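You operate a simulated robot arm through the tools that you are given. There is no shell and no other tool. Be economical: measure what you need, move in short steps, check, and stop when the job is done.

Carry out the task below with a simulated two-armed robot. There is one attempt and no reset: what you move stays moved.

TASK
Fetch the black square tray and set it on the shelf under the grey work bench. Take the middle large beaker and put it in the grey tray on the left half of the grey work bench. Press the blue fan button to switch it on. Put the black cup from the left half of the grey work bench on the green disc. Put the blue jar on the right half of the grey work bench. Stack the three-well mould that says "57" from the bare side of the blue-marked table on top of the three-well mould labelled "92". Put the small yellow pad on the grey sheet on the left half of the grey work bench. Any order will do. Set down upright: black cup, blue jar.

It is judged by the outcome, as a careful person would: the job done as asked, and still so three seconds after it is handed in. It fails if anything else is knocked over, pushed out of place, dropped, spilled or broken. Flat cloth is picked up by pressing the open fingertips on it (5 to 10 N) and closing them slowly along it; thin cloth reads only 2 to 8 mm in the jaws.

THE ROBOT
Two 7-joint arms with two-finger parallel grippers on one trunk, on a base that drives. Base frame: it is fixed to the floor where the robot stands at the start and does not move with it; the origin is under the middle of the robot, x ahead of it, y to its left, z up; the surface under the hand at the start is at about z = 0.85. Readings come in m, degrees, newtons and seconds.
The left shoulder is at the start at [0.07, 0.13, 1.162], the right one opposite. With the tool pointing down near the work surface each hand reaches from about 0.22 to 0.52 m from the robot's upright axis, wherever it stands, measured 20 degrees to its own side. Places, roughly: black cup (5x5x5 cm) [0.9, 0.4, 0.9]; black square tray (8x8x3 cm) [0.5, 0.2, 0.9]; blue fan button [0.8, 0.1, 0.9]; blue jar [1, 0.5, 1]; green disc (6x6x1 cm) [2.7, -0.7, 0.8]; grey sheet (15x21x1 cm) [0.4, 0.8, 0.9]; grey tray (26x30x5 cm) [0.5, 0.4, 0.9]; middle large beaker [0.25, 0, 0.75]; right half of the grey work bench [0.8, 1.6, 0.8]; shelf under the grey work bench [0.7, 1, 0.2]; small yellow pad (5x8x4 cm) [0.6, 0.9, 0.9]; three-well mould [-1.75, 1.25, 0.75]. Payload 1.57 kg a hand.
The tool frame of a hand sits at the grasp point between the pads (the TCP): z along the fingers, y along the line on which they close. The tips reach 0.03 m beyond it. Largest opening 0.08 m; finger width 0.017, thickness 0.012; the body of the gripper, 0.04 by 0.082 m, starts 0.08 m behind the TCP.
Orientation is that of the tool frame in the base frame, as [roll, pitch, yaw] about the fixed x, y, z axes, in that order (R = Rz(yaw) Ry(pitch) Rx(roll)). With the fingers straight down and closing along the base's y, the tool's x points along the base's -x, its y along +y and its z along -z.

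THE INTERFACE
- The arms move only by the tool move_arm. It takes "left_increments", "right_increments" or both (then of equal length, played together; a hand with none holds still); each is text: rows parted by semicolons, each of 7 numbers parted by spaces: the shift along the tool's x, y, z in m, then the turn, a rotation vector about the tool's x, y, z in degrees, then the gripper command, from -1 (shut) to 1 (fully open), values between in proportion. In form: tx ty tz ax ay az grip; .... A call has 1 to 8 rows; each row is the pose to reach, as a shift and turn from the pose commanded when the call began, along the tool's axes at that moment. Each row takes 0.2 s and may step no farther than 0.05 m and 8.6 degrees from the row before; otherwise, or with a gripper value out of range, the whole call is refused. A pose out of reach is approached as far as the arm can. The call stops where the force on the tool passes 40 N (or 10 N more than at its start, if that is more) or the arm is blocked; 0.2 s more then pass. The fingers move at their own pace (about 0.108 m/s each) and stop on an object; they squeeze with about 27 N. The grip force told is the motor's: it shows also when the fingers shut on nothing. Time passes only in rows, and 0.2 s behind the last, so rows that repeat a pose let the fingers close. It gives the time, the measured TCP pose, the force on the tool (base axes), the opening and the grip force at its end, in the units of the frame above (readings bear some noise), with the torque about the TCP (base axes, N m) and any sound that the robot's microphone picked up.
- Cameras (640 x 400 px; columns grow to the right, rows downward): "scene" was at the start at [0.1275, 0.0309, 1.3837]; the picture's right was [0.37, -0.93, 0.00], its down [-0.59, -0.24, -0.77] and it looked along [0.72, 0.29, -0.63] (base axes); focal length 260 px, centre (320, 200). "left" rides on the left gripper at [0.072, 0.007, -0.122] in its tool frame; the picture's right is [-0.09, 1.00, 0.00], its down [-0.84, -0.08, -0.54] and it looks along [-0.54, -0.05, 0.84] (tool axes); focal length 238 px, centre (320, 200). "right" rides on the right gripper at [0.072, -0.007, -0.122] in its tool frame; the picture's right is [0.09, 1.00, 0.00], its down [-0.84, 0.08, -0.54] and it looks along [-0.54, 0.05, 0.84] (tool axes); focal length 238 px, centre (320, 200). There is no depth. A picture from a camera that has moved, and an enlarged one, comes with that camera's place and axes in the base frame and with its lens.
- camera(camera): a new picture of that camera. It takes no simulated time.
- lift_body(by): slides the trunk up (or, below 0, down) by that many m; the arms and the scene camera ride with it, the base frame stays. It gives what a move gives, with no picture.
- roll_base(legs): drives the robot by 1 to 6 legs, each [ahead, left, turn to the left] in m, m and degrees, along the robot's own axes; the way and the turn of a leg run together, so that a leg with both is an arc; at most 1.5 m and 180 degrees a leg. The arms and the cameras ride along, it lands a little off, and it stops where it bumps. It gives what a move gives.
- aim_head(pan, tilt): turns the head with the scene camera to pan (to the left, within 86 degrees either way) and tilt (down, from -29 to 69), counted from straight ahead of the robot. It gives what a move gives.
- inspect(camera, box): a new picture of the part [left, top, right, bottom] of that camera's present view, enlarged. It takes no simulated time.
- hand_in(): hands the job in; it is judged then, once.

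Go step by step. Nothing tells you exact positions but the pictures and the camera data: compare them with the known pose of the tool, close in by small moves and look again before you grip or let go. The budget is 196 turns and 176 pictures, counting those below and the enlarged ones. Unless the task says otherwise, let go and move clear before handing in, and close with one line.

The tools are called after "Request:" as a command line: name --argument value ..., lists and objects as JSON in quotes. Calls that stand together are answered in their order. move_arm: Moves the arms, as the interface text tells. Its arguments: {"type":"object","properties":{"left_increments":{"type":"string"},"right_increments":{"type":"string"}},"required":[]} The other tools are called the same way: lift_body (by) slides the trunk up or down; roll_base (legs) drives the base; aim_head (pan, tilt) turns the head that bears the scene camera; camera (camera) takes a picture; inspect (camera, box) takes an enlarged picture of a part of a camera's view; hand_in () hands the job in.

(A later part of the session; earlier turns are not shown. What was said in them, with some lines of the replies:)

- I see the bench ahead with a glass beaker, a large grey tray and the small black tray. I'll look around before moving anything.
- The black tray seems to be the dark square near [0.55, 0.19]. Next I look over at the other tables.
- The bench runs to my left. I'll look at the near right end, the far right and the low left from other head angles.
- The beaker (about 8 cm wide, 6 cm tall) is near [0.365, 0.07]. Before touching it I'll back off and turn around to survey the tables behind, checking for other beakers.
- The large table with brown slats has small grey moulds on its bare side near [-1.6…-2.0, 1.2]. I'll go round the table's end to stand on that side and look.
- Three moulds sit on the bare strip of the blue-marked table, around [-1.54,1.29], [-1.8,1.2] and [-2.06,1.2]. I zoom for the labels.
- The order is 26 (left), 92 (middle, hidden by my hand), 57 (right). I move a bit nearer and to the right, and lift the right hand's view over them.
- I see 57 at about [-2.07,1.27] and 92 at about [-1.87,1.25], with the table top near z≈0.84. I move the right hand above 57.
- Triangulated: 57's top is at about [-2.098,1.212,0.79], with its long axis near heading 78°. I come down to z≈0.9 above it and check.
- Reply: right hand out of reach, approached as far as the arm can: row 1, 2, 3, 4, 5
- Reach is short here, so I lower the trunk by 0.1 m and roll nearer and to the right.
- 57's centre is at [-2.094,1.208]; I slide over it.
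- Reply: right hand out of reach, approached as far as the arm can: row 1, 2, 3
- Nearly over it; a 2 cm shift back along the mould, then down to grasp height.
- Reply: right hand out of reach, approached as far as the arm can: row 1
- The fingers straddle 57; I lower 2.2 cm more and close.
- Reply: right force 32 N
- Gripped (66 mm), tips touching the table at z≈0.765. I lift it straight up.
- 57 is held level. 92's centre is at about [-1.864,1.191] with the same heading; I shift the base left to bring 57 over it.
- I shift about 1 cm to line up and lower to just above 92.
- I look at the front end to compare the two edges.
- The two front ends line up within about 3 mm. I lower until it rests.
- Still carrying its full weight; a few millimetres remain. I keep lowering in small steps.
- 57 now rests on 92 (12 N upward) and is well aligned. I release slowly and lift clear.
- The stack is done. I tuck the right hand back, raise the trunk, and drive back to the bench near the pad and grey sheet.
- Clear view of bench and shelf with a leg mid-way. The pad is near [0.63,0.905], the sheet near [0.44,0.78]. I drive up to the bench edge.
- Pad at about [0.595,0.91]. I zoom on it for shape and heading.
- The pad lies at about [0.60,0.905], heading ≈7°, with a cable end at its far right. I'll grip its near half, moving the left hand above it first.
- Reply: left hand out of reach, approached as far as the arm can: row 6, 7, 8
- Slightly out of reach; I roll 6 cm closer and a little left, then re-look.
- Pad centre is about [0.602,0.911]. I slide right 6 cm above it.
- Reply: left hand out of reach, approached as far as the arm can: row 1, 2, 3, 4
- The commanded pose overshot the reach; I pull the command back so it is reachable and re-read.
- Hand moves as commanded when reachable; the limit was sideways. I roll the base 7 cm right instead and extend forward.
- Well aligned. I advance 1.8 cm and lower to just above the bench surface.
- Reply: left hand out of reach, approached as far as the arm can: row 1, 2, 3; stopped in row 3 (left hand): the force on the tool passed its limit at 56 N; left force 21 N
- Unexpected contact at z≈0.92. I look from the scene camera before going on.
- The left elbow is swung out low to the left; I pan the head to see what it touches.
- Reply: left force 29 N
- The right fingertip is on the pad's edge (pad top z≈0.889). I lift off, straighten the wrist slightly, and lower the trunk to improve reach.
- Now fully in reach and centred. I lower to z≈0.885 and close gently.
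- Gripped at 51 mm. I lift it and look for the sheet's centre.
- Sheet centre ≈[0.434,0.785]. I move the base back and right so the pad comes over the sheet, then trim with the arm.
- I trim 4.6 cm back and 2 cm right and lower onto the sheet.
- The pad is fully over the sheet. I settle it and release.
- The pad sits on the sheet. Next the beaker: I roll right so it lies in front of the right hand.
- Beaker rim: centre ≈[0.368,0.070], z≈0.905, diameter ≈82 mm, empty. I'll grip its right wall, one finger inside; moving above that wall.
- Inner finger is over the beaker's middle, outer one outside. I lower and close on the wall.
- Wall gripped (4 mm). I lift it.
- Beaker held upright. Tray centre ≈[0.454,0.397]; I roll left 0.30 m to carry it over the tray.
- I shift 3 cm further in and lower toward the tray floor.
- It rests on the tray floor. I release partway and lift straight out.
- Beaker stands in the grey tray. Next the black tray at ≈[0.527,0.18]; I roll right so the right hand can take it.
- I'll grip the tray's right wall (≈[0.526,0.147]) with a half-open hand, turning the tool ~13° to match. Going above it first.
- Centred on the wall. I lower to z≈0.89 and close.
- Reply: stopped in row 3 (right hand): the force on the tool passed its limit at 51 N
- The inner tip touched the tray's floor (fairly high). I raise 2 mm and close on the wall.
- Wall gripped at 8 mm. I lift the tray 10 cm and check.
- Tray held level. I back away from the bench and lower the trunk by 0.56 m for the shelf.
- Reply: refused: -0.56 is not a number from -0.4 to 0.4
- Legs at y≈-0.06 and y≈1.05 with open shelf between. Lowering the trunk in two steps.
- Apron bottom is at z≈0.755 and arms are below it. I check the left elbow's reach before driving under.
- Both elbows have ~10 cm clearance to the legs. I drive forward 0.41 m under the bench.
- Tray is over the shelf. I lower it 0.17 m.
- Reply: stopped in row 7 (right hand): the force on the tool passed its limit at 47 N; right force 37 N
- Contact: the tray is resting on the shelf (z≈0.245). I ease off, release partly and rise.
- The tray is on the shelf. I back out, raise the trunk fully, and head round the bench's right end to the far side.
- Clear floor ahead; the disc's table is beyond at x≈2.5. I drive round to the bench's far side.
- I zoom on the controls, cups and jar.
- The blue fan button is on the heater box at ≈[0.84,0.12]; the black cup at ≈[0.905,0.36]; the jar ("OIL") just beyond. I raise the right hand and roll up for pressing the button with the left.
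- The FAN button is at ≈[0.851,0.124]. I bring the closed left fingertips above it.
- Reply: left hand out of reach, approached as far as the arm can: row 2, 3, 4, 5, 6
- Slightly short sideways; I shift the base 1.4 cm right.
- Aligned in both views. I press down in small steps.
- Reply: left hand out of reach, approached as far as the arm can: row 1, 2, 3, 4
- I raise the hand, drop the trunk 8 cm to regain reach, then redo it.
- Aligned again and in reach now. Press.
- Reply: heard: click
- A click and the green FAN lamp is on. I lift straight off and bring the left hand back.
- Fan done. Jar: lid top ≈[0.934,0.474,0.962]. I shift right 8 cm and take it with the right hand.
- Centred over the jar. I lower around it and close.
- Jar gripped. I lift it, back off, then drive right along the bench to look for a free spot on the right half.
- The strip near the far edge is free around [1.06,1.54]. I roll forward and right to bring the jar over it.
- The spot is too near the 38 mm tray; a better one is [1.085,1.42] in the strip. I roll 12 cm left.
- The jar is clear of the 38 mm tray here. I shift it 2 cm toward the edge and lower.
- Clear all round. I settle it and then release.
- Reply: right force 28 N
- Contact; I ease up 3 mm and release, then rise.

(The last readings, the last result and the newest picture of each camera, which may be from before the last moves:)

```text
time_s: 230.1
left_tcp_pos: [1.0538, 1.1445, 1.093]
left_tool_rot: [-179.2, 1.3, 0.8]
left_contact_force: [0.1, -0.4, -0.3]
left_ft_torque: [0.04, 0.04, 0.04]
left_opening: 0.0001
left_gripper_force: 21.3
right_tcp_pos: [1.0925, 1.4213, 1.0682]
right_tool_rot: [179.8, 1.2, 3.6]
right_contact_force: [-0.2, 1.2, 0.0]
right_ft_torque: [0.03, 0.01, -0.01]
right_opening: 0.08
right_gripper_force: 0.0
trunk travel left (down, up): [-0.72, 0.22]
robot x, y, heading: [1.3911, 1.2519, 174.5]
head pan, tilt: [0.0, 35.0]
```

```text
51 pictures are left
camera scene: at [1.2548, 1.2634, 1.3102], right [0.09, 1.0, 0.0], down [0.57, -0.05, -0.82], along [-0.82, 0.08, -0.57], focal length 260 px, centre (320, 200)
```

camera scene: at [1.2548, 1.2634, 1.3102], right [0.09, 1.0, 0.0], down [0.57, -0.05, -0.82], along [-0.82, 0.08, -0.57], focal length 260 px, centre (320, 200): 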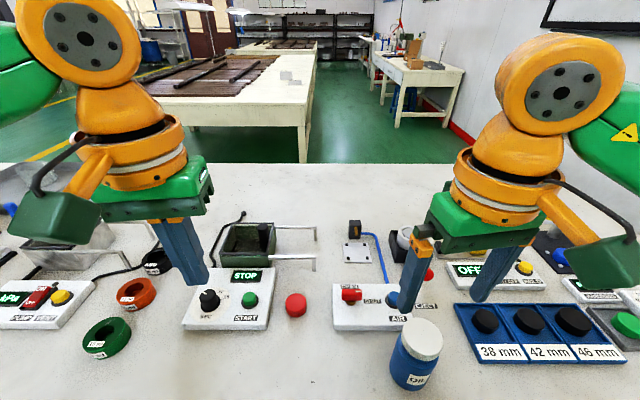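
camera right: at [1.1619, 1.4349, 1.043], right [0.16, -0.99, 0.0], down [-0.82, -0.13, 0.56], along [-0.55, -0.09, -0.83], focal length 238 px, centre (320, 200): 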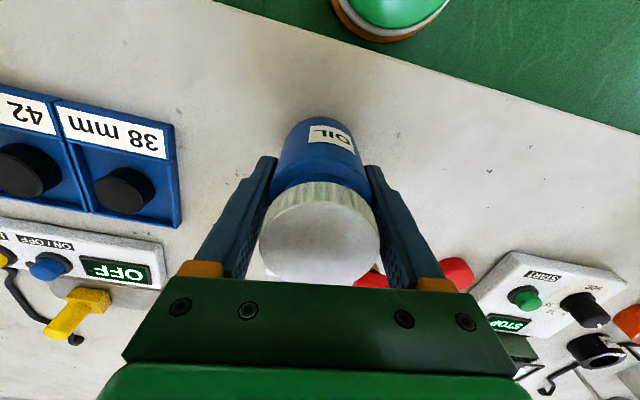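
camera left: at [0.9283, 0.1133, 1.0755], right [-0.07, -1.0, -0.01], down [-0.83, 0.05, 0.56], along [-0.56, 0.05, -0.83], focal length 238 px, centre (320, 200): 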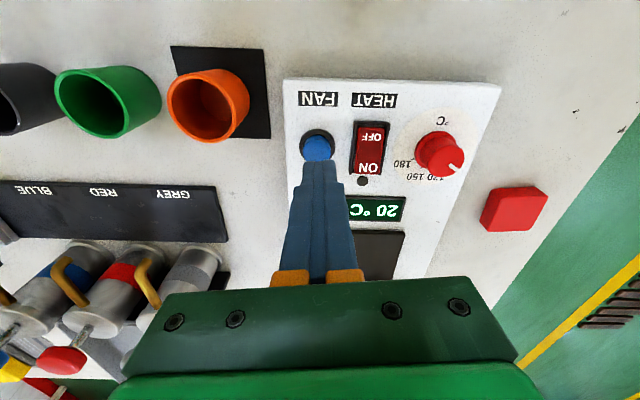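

The jar stands upright on the right half. Back to the black cup: I reverse, roll left about 1.06 m, and come in.

Request:
roll_base --legs '[[-0.15, 0, 0], [0, 1.06, 0], [0.17, 0, 0]]'

Request:
camera --camera "right"

Request:
camera --camera "scene"

```text
time_s: 237.5
left_tcp_pos: [0.9166, 0.1226, 1.0946]
left_tool_rot: [-179.3, 1.3, -1.1]
left_contact_force: [0.7, -0.3, 0.1]
left_ft_torque: [0.01, 0.04, -0.01]
left_opening: 0.0
left_gripper_force: 21.6
right_tcp_pos: [0.9635, 0.3972, 1.0689]
right_tool_rot: [179.8, 1.3, 1.9]
right_contact_force: [-0.2, -0.7, 0.8]
right_ft_torque: [0.0, 0.0, 0.04]
right_opening: 0.08
right_gripper_force: 0.1
trunk travel left (down, up): [-0.72, 0.22]
robot x, y, heading: [1.2574, 0.2178, 172.8]
head pan, tilt: [0.0, 35.0]
```

```text
50 pictures are left
camera right: at [1.0376, 0.4065, 1.19], right [0.12, -0.99, 0.0], down [-0.82, -0.1, 0.56], along [-0.56, -0.07, -0.83], focal length 238 px, centre (320, 200)
```

right: 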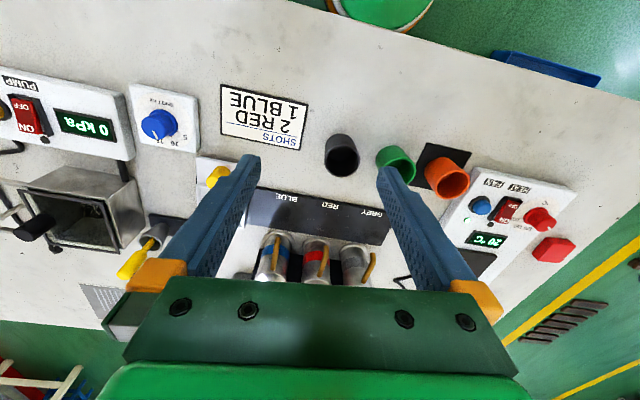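

```text
49 pictures are left
camera scene: at [1.1216, 0.2349, 1.3104], right [0.13, 0.99, 0.0], down [0.57, -0.07, -0.82], along [-0.81, 0.1, -0.57], focal length 260 px, centre (320, 200)
```

scene: 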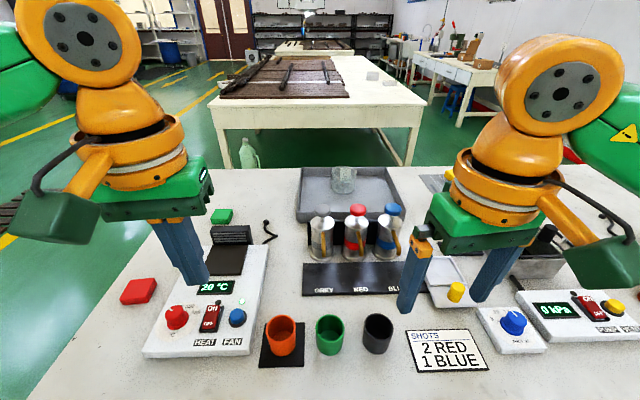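

Black cup at ≈[0.903,0.358]; the green cup is 8 cm away, so I narrow the fingers to 66 mm and come above it.

Request:
move_arm --right_increments "-0.02 0.012 0.02 0 0 0 0.65; -0.04 0.025 0.05 0 0 0 0.65; -0.0618 0.037 0.08 0 0 0 0.65; -0.0618 0.037 0.1 0 0 0 0.65; -0.0618 0.037 0.1 0 0 0 0.65"

Request:
camera --camera "right"

Request:
inspect --camera "scene" --box '[280, 230, 472, 390]'

```text
time_s: 238.7
left_tcp_pos: [0.9141, 0.1218, 1.0922]
left_tool_rot: [-179.2, 1.3, -1.1]
left_contact_force: [0.1, -0.2, -0.6]
left_ft_torque: [-0.02, 0.02, 0.02]
left_opening: 0.0
left_gripper_force: 21.0
right_tcp_pos: [0.8999, 0.36, 0.968]
right_tool_rot: [179.8, 1.2, 1.8]
right_contact_force: [0.6, 0.5, 0.0]
right_ft_torque: [0.01, -0.02, 0.0]
right_opening: 0.066
right_gripper_force: 0.1
trunk travel left (down, up): [-0.72, 0.22]
robot x, y, heading: [1.2582, 0.2189, 172.9]
head pan, tilt: [0.0, 35.0]
```

```text
48 pictures are left
camera right: at [0.9735, 0.3682, 1.0902], right [0.12, -0.99, 0.0], down [-0.82, -0.1, 0.56], along [-0.56, -0.07, -0.83], focal length 238 px, centre (320, 200)
```

right: 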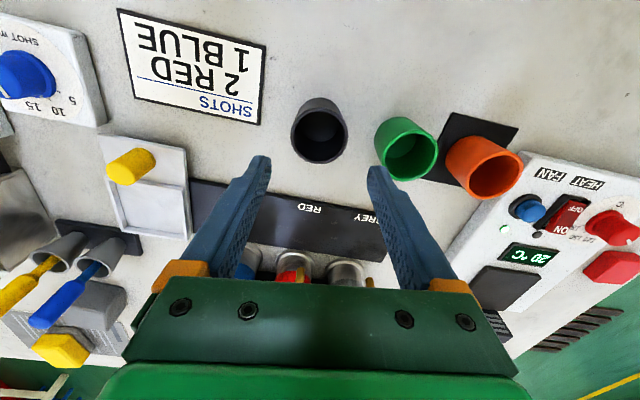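

```text
2.50 times, centred on (376, 310) of scene
camera zoom: at [1.1191, 0.2351, 1.3101], right [0.13, 0.99, 0.0], down [0.57, -0.07, -0.82], along [-0.81, 0.1, -0.57], focal length 649 px, centre (180, -75)
```

zoom: 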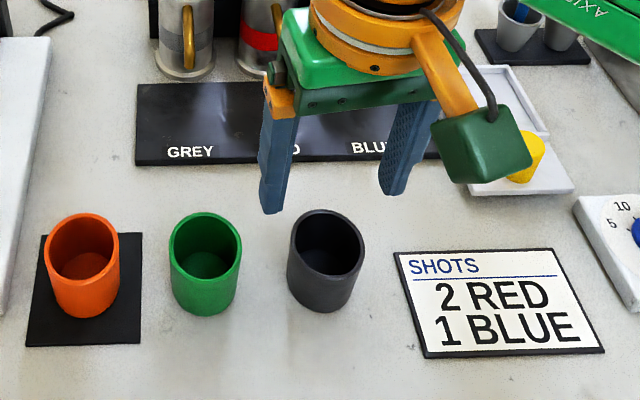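

Small 6 mm correction, then down and close.

Request:
move_arm --right_increments "0.006 0.001 0.01 0 0 0 0.65; 0.006 0.001 0.04 0 0 0 0.65; 0.006 0.001 0.065 0 0 0 0.65; 0.006 0.001 0.082 0 0 0 0.65; 0.006 0.001 0.082 0 0 0 0.3; 0.006 0.001 0.082 0 0 0 -0.2; 0.006 0.001 0.082 0 0 0 -1; 0.006 0.001 0.082 0 0 0 -1"

Request:
camera --camera "right"

```text
time_s: 240.5
left_tcp_pos: [0.9149, 0.122, 1.0932]
left_tool_rot: [-179.3, 1.3, -1.1]
left_contact_force: [-0.2, 0.1, -0.3]
left_ft_torque: [-0.01, -0.04, 0.02]
left_opening: 0.0001
left_gripper_force: 21.6
right_tcp_pos: [0.9041, 0.3585, 0.8885]
right_tool_rot: [179.7, 1.1, 1.8]
right_contact_force: [0.4, 0.4, 0.3]
right_ft_torque: [0.03, 0.01, 0.01]
right_opening: 0.0462
right_gripper_force: 27.4
trunk travel left (down, up): [-0.72, 0.22]
robot x, y, heading: [1.2577, 0.2163, 172.7]
head pan, tilt: [0.0, 35.0]
```

```text
46 pictures are left
camera right: at [0.9777, 0.368, 1.0094], right [0.12, -0.99, 0.0], down [-0.82, -0.1, 0.56], along [-0.56, -0.07, -0.83], focal length 238 px, centre (320, 200)
```

right: 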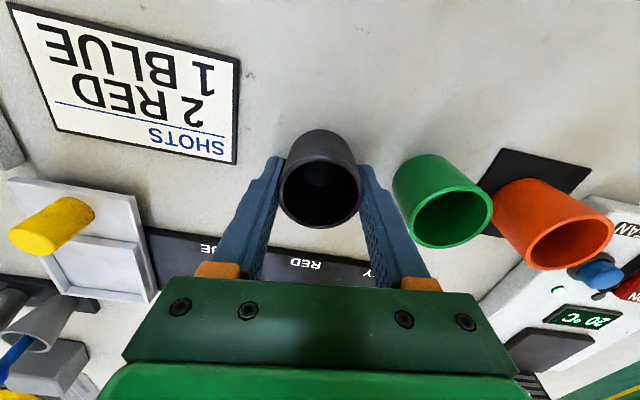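

Cup gripped. I lift it, back off, turn around toward the disc's table.

Request:
move_arm --right_increments "0 0 -0.03 0 0 0 -1; 0 0 -0.07 0 0 0 -1; 0 0 -0.11 0 0 0 -1; 0 0 -0.14 0 0 0 -1; 0 0 -0.14 0 0 0 -1"

Request:
roll_base --legs '[[-0.42, 0, 0], [0, 0, 88], [0, 0, 89], [0.1, -0.59, 0]]'

Request:
aim_head --pan 0 --tilt 35

Request:
camera --camera "scene"

```text
time_s: 241.7
left_tcp_pos: [0.9145, 0.1221, 1.0926]
left_tool_rot: [-179.2, 1.4, -1.1]
left_contact_force: [0.8, -0.1, -0.7]
left_ft_torque: [0.02, -0.02, 0.01]
left_opening: 0.0
left_gripper_force: 21.2
right_tcp_pos: [0.9065, 0.3592, 1.0317]
right_tool_rot: [179.8, 1.1, 1.8]
right_contact_force: [0.1, 0.9, -0.3]
right_ft_torque: [0.01, -0.01, 0.0]
right_opening: 0.0462
right_gripper_force: 27.3
trunk travel left (down, up): [-0.72, 0.22]
robot x, y, heading: [1.257, 0.2183, 173.2]
head pan, tilt: [0.0, 35.0]
```

```text
time_s: 254.8
left_tcp_pos: [2.0195, -0.3404, 1.0939]
left_tool_rot: [-179.3, 1.3, 176.4]
left_contact_force: [-0.7, 0.3, 0.5]
left_ft_torque: [-0.01, -0.04, 0.0]
left_opening: 0.0
left_gripper_force: 20.9
right_tcp_pos: [2.0182, -0.5755, 1.0317]
right_tool_rot: [179.8, 1.3, 179.3]
right_contact_force: [-0.5, 0.8, 0.0]
right_ft_torque: [0.03, -0.01, 0.02]
right_opening: 0.0462
right_gripper_force: 27.2
trunk travel left (down, up): [-0.72, 0.22]
robot x, y, heading: [1.6727, -0.4169, -9.8]
head pan, tilt: [0.0, 35.0]
```

```text
time_s: 255.4
left_tcp_pos: [2.0183, -0.341, 1.0929]
left_tool_rot: [-179.2, 1.2, 176.4]
left_contact_force: [0.1, -0.7, 0.0]
left_ft_torque: [0.02, -0.01, -0.01]
left_opening: 0.0
left_gripper_force: 21.2
right_tcp_pos: [2.0175, -0.5777, 1.0313]
right_tool_rot: [179.8, 1.3, 179.3]
right_contact_force: [0.0, -0.2, 0.3]
right_ft_torque: [0.02, -0.03, -0.03]
right_opening: 0.0461
right_gripper_force: 27.0
trunk travel left (down, up): [-0.72, 0.22]
robot x, y, heading: [1.6699, -0.4221, -9.9]
head pan, tilt: [0.0, 35.0]
```

```text
45 pictures are left
camera scene: at [1.8067, -0.4467, 1.3101], right [-0.17, -0.99, 0.0], down [-0.57, 0.1, -0.82], along [0.81, -0.14, -0.57], focal length 260 px, centre (320, 200)
```

scene: 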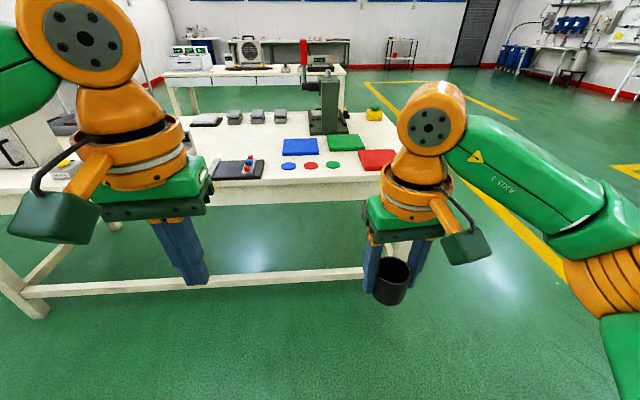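

The green disc is in the row of three at ≈[2.73,-0.67]. I drive up in two steps.

Request:
roll_base --legs '[[0.5, 0.02, 0], [0.16, 0, 0]]'

Request:
aim_head --pan -5 --tilt 45

Request:
camera --camera "scene"

Request:
camera --camera "right"

```text
time_s: 259.3
left_tcp_pos: [2.6644, -0.4266, 1.0942]
left_tool_rot: [-179.2, 1.5, 176.8]
left_contact_force: [-0.2, 0.2, -0.2]
left_ft_torque: [0.01, -0.06, 0.0]
left_opening: 0.0002
left_gripper_force: 21.5
right_tcp_pos: [2.6628, -0.6631, 1.0322]
right_tool_rot: [179.8, 1.3, 179.6]
right_contact_force: [-1.6, 0.4, -0.5]
right_ft_torque: [-0.02, -0.02, 0.03]
right_opening: 0.046
right_gripper_force: 26.8
trunk travel left (down, up): [-0.72, 0.22]
robot x, y, heading: [2.3206, -0.5092, -9.4]
head pan, tilt: [0.0, 35.0]
```

```text
time_s: 260.0
left_tcp_pos: [2.6667, -0.4275, 1.0928]
left_tool_rot: [-179.1, 1.3, 176.6]
left_contact_force: [0.0, -0.1, 0.4]
left_ft_torque: [0.0, 0.02, 0.0]
left_opening: 0.0
left_gripper_force: 21.5
right_tcp_pos: [2.6649, -0.6641, 1.0305]
right_tool_rot: [179.9, 1.2, 179.7]
right_contact_force: [0.7, -0.5, -0.6]
right_ft_torque: [0.03, 0.0, 0.03]
right_opening: 0.0458
right_gripper_force: 27.6
trunk travel left (down, up): [-0.72, 0.22]
robot x, y, heading: [2.3178, -0.5102, -9.7]
head pan, tilt: [-5.0, 45.0]
```

```text
44 pictures are left
camera scene: at [2.4466, -0.5404, 1.2953], right [-0.25, -0.97, 0.0], down [-0.68, 0.18, -0.71], along [0.68, -0.18, -0.71], focal length 260 px, centre (320, 200)
```

scene: 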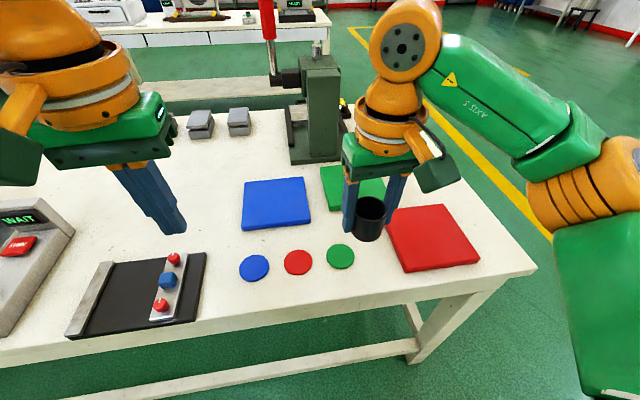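

```text
43 pictures are left
camera right: at [2.5905, -0.6714, 1.1525], right [-0.08, 1.0, 0.0], down [0.83, 0.07, 0.56], along [0.56, 0.05, -0.83], focal length 238 px, centre (320, 200)
```

right: 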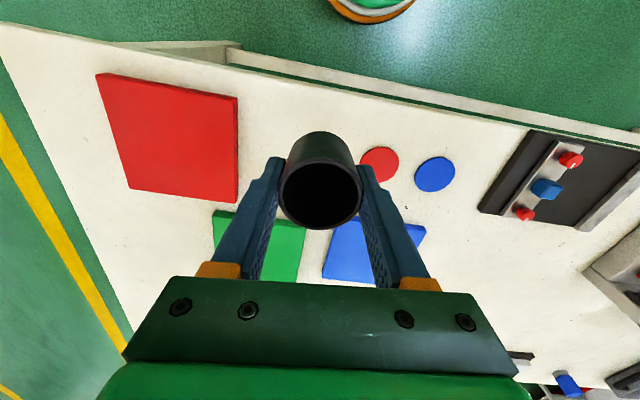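

Green disc ≈[2.726,-0.659], top z≈0.825. I roll 5 cm forward and trim with the arm, lowering to just above.

Request:
roll_base --legs '[[0.05, 0, 0]]'

Request:
move_arm --right_increments "-0.007 0.007 0.03 0 0 0 -1; -0.014 0.0134 0.06 0 0 0 -1; -0.014 0.0134 0.09 0 0 0 -1; -0.014 0.0134 0.09 0 0 0 -1"

Request:
camera --camera "right"

Request:
inspect --camera "scene" --box '[230, 160, 440, 310]'

```text
time_s: 260.9
left_tcp_pos: [2.7122, -0.4345, 1.0958]
left_tool_rot: [-179.1, 1.6, 176.7]
left_contact_force: [-0.6, 0.6, -0.9]
left_ft_torque: [0.04, -0.01, 0.0]
left_opening: 0.0
left_gripper_force: 21.2
right_tcp_pos: [2.7099, -0.6705, 1.0329]
right_tool_rot: [179.8, 1.5, 179.7]
right_contact_force: [-0.7, 0.3, 0.3]
right_ft_torque: [-0.02, -0.05, 0.02]
right_opening: 0.0459
right_gripper_force: 27.2
trunk travel left (down, up): [-0.72, 0.22]
robot x, y, heading: [2.3688, -0.5175, -9.6]
head pan, tilt: [-5.0, 45.0]
```

```text
time_s: 261.9
left_tcp_pos: [2.7156, -0.4353, 1.0931]
left_tool_rot: [-179.2, 1.3, 176.8]
left_contact_force: [-0.1, 1.0, -0.2]
left_ft_torque: [0.03, -0.02, -0.04]
left_opening: 0.0
left_gripper_force: 21.1
right_tcp_pos: [2.7337, -0.6562, 0.9404]
right_tool_rot: [179.7, 1.2, 179.6]
right_contact_force: [-0.7, -0.9, 0.1]
right_ft_torque: [0.01, -0.03, 0.02]
right_opening: 0.0458
right_gripper_force: 27.2
trunk travel left (down, up): [-0.72, 0.22]
robot x, y, heading: [2.3736, -0.5161, -9.3]
head pan, tilt: [-5.0, 45.0]
```

```text
42 pictures are left
camera right: at [2.6588, -0.6641, 1.062], right [-0.09, 1.0, 0.0], down [0.83, 0.07, 0.56], along [0.56, 0.05, -0.83], focal length 238 px, centre (320, 200)
```

right: 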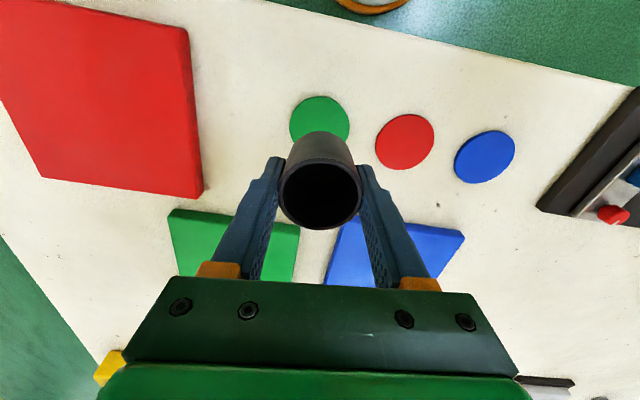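

```text
2.67 times, centred on (335, 235) of scene
camera zoom: at [2.495, -0.5482, 1.2953], right [-0.25, -0.97, 0.0], down [-0.68, 0.18, -0.71], along [0.68, -0.18, -0.71], focal length 692 px, centre (280, 107)
```

zoom: 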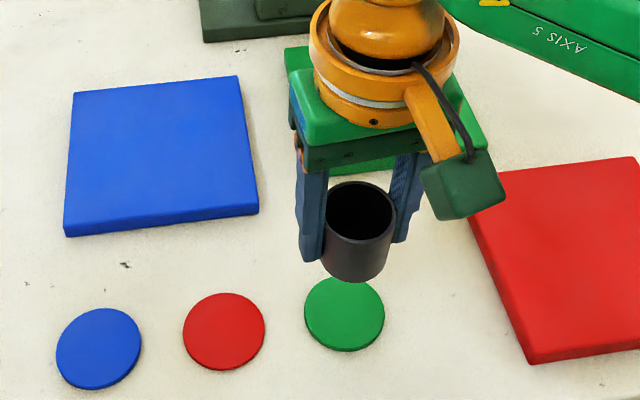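

Disc centre refined to [2.725,-0.658]. I correct 7 mm and lower to ~1.5 cm above.

Request:
move_arm --right_increments "0.0067 -0.0018 0.02 0 0 0 -1; 0.0067 -0.0018 0.045 0 0 0 -1; 0.0067 -0.0018 0.062 0 0 0 -1; 0.0067 -0.0018 0.062 0 0 0 -1"

Request:
camera --camera "right"

Request:
inspect --camera "scene" --box '[270, 180, 410, 290]'

```text
time_s: 262.9
left_tcp_pos: [2.7159, -0.435, 1.0922]
left_tool_rot: [-179.2, 1.2, 176.6]
left_contact_force: [0.1, 0.1, 0.6]
left_ft_torque: [0.01, -0.02, -0.01]
left_opening: 0.0001
left_gripper_force: 21.8
right_tcp_pos: [2.7257, -0.6601, 0.8811]
right_tool_rot: [179.8, 1.3, 179.7]
right_contact_force: [-0.3, 0.8, 0.5]
right_ft_torque: [0.06, -0.01, 0.0]
right_opening: 0.0459
right_gripper_force: 26.9
trunk travel left (down, up): [-0.72, 0.22]
robot x, y, heading: [2.3694, -0.5216, -9.5]
head pan, tilt: [-5.0, 45.0]
```

```text
40 pictures are left
camera right: at [2.6504, -0.6674, 1.0018], right [-0.09, 1.0, 0.0], down [0.83, 0.07, 0.56], along [0.56, 0.05, -0.83], focal length 238 px, centre (320, 200)
```

right: 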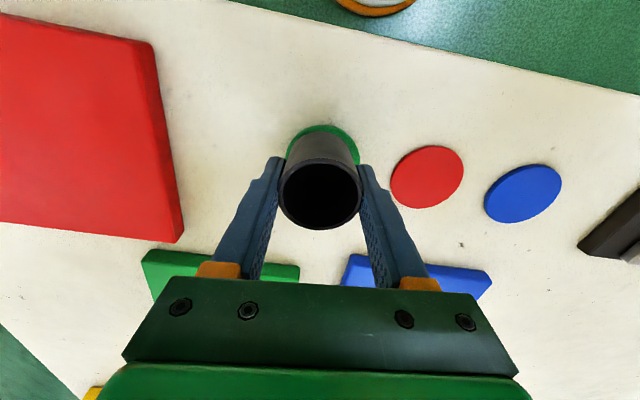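

```text
3.64 times, centred on (340, 235) of scene
camera zoom: at [2.4952, -0.5484, 1.2953], right [-0.25, -0.97, 0.0], down [-0.68, 0.18, -0.71], along [0.68, -0.18, -0.71], focal length 944 px, centre (247, 73)
```

zoom: 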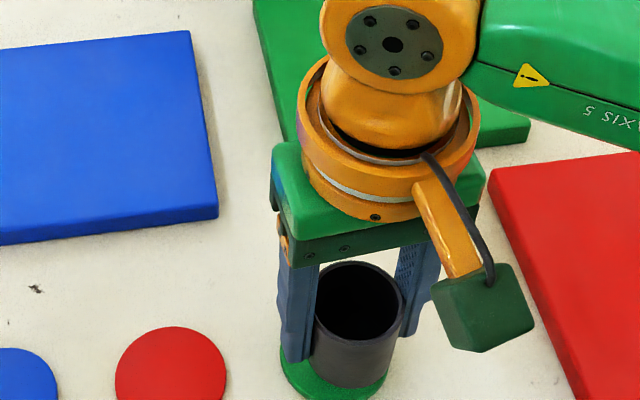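

Well centred. I lower gently to contact.

Request:
move_arm --right_increments "-0.001 0.002 0.006 0 0 0 -1; -0.001 0.002 0.011 0 0 0 -1; -0.001 0.002 0.015 0 0 0 -1; -0.001 0.002 0.015 0 0 0 -1"

Request:
camera --camera "right"

```text
time_s: 263.9
left_tcp_pos: [2.7159, -0.4353, 1.093]
left_tool_rot: [-179.2, 1.3, 176.7]
left_contact_force: [0.8, -0.2, -0.4]
left_ft_torque: [-0.01, -0.02, -0.01]
left_opening: 0.0004
left_gripper_force: 21.5
right_tcp_pos: [2.7269, -0.6578, 0.8663]
right_tool_rot: [179.8, 1.1, 179.6]
right_contact_force: [-0.2, -0.5, -1.4]
right_ft_torque: [0.02, 0.0, -0.02]
right_opening: 0.0459
right_gripper_force: 27.0
trunk travel left (down, up): [-0.72, 0.22]
robot x, y, heading: [2.367, -0.5148, -9.2]
head pan, tilt: [-5.0, 45.0]
```

```text
38 pictures are left
camera right: at [2.6516, -0.6657, 0.9874], right [-0.09, 1.0, 0.0], down [0.83, 0.07, 0.56], along [0.56, 0.05, -0.83], focal length 238 px, centre (320, 200)
```

right: 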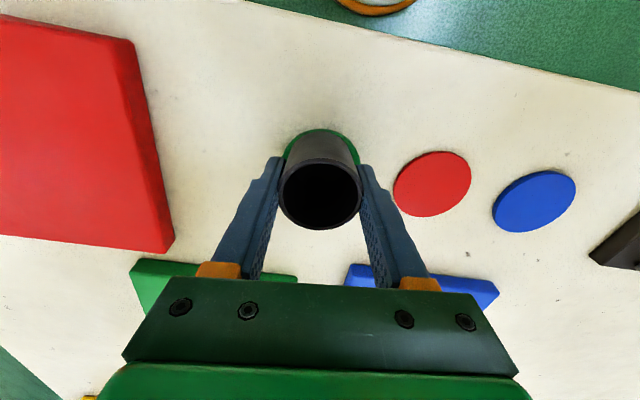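

Request:
move_arm --right_increments "0 0 0.004 0 0 0 -1; 0 0 0.007 0 0 0 -1; 0 0 0.01 0 0 0 -1"

Request:
inspect --camera "scene" --box '[270, 190, 410, 300]'

```text
time_s: 264.7
left_tcp_pos: [2.7136, -0.4343, 1.0941]
left_tool_rot: [-179.2, 1.5, 176.6]
left_contact_force: [0.1, 0.9, 0.1]
left_ft_torque: [-0.03, 0.01, 0.02]
left_opening: 0.0002
left_gripper_force: 21.5
right_tcp_pos: [2.7247, -0.6583, 0.8565]
right_tool_rot: [179.8, 1.5, 179.6]
right_contact_force: [1.9, -3.2, 23.9]
right_ft_torque: [-0.04, 0.06, 0.13]
right_opening: 0.0456
right_gripper_force: 27.0
trunk travel left (down, up): [-0.72, 0.22]
robot x, y, heading: [2.371, -0.5199, -9.3]
head pan, tilt: [-5.0, 45.0]
```

```text
3.64 times, centred on (340, 245) of scene
camera zoom: at [2.4915, -0.5474, 1.2959], right [-0.25, -0.97, 0.0], down [-0.68, 0.18, -0.71], along [0.69, -0.18, -0.7], focal length 944 px, centre (247, 36)
```

zoom: 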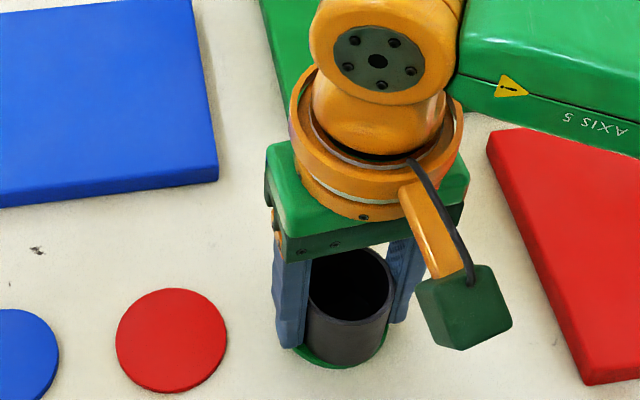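

Contact, cup sits on the disc. I ease, release evenly and rise.

Request:
move_arm --right_increments "0 0 -0.003 0 0 0 -1; 0 0 -0.003 0 0 0 0.4; 0 0 -0.003 0 0 0 0.8; 0 0 -0.003 0 0 0 0.8; 0 0 -0.04 0 0 0 0.8; 0 0 -0.08 0 0 0 0.8; 0 0 -0.12 0 0 0 0.8; 0 0 -0.16 0 0 0 0.8"

Request:
camera --camera "right"

Request:
inspect --camera "scene" --box '[240, 180, 420, 300]'

```text
time_s: 266.5
left_tcp_pos: [2.7153, -0.4349, 1.0926]
left_tool_rot: [-179.2, 1.3, 176.8]
left_contact_force: [0.1, 1.1, 0.0]
left_ft_torque: [-0.01, 0.0, 0.03]
left_opening: 0.0002
left_gripper_force: 21.4
right_tcp_pos: [2.7228, -0.6563, 1.0151]
right_tool_rot: [179.8, 1.1, 179.6]
right_contact_force: [0.2, 0.4, 0.8]
right_ft_torque: [-0.02, 0.02, 0.0]
right_opening: 0.0719
right_gripper_force: 0.0
trunk travel left (down, up): [-0.72, 0.22]
robot x, y, heading: [2.3645, -0.5188, -9.4]
head pan, tilt: [-5.0, 45.0]
```

```text
36 pictures are left
camera right: at [2.6475, -0.6636, 1.1366], right [-0.09, 1.0, 0.0], down [0.83, 0.07, 0.56], along [0.56, 0.05, -0.83], focal length 238 px, centre (320, 200)
```

right: 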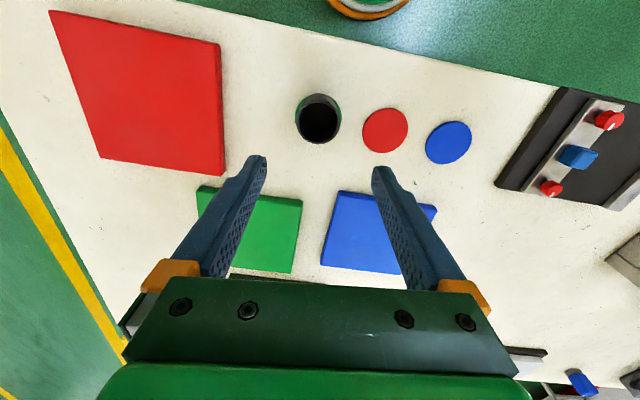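

```text
3.33 times, centred on (330, 240) of scene
camera zoom: at [2.4947, -0.5478, 1.2953], right [-0.25, -0.97, 0.0], down [-0.68, 0.18, -0.71], along [0.69, -0.18, -0.71], focal length 865 px, centre (287, 67)
```

zoom: 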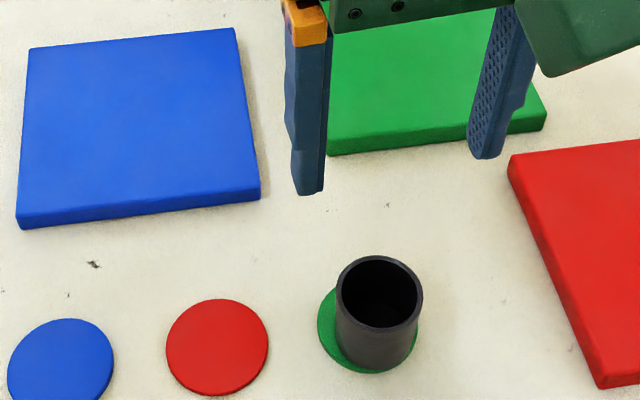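

The cup stands upright fully on the green disc. I back clear and take a last look.

Request:
roll_base --legs '[[-0.45, 0, 0]]'

Request:
camera --camera "scene"

```text
time_s: 269.2
left_tcp_pos: [2.2755, -0.3626, 1.0926]
left_tool_rot: [-179.1, 1.2, 176.8]
left_contact_force: [-0.8, 0.3, 0.3]
left_ft_torque: [0.01, -0.01, 0.0]
left_opening: 0.0002
left_gripper_force: 21.3
right_tcp_pos: [2.2834, -0.584, 1.014]
right_tool_rot: [179.9, 1.3, 179.7]
right_contact_force: [-0.6, 0.8, 0.2]
right_ft_torque: [0.01, 0.02, -0.02]
right_opening: 0.0722
right_gripper_force: 0.0
trunk travel left (down, up): [-0.72, 0.22]
robot x, y, heading: [1.9343, -0.4468, -9.2]
head pan, tilt: [-5.0, 45.0]
```

```text
34 pictures are left
camera scene: at [2.056, -0.4755, 1.2951], right [-0.25, -0.97, 0.0], down [-0.69, 0.18, -0.71], along [0.68, -0.18, -0.71], focal length 260 px, centre (320, 200)
```

scene: 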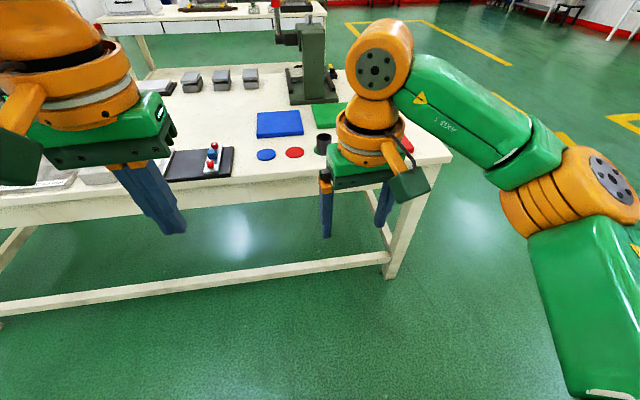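

All seven parts of the task are done and both hands are clear, so I hand the job in.

Request:
hand_in

```text
The job is handed in.
```

All seven parts of the task are done and the job is handed in; I saw nothing knocked over or dropped along the way.
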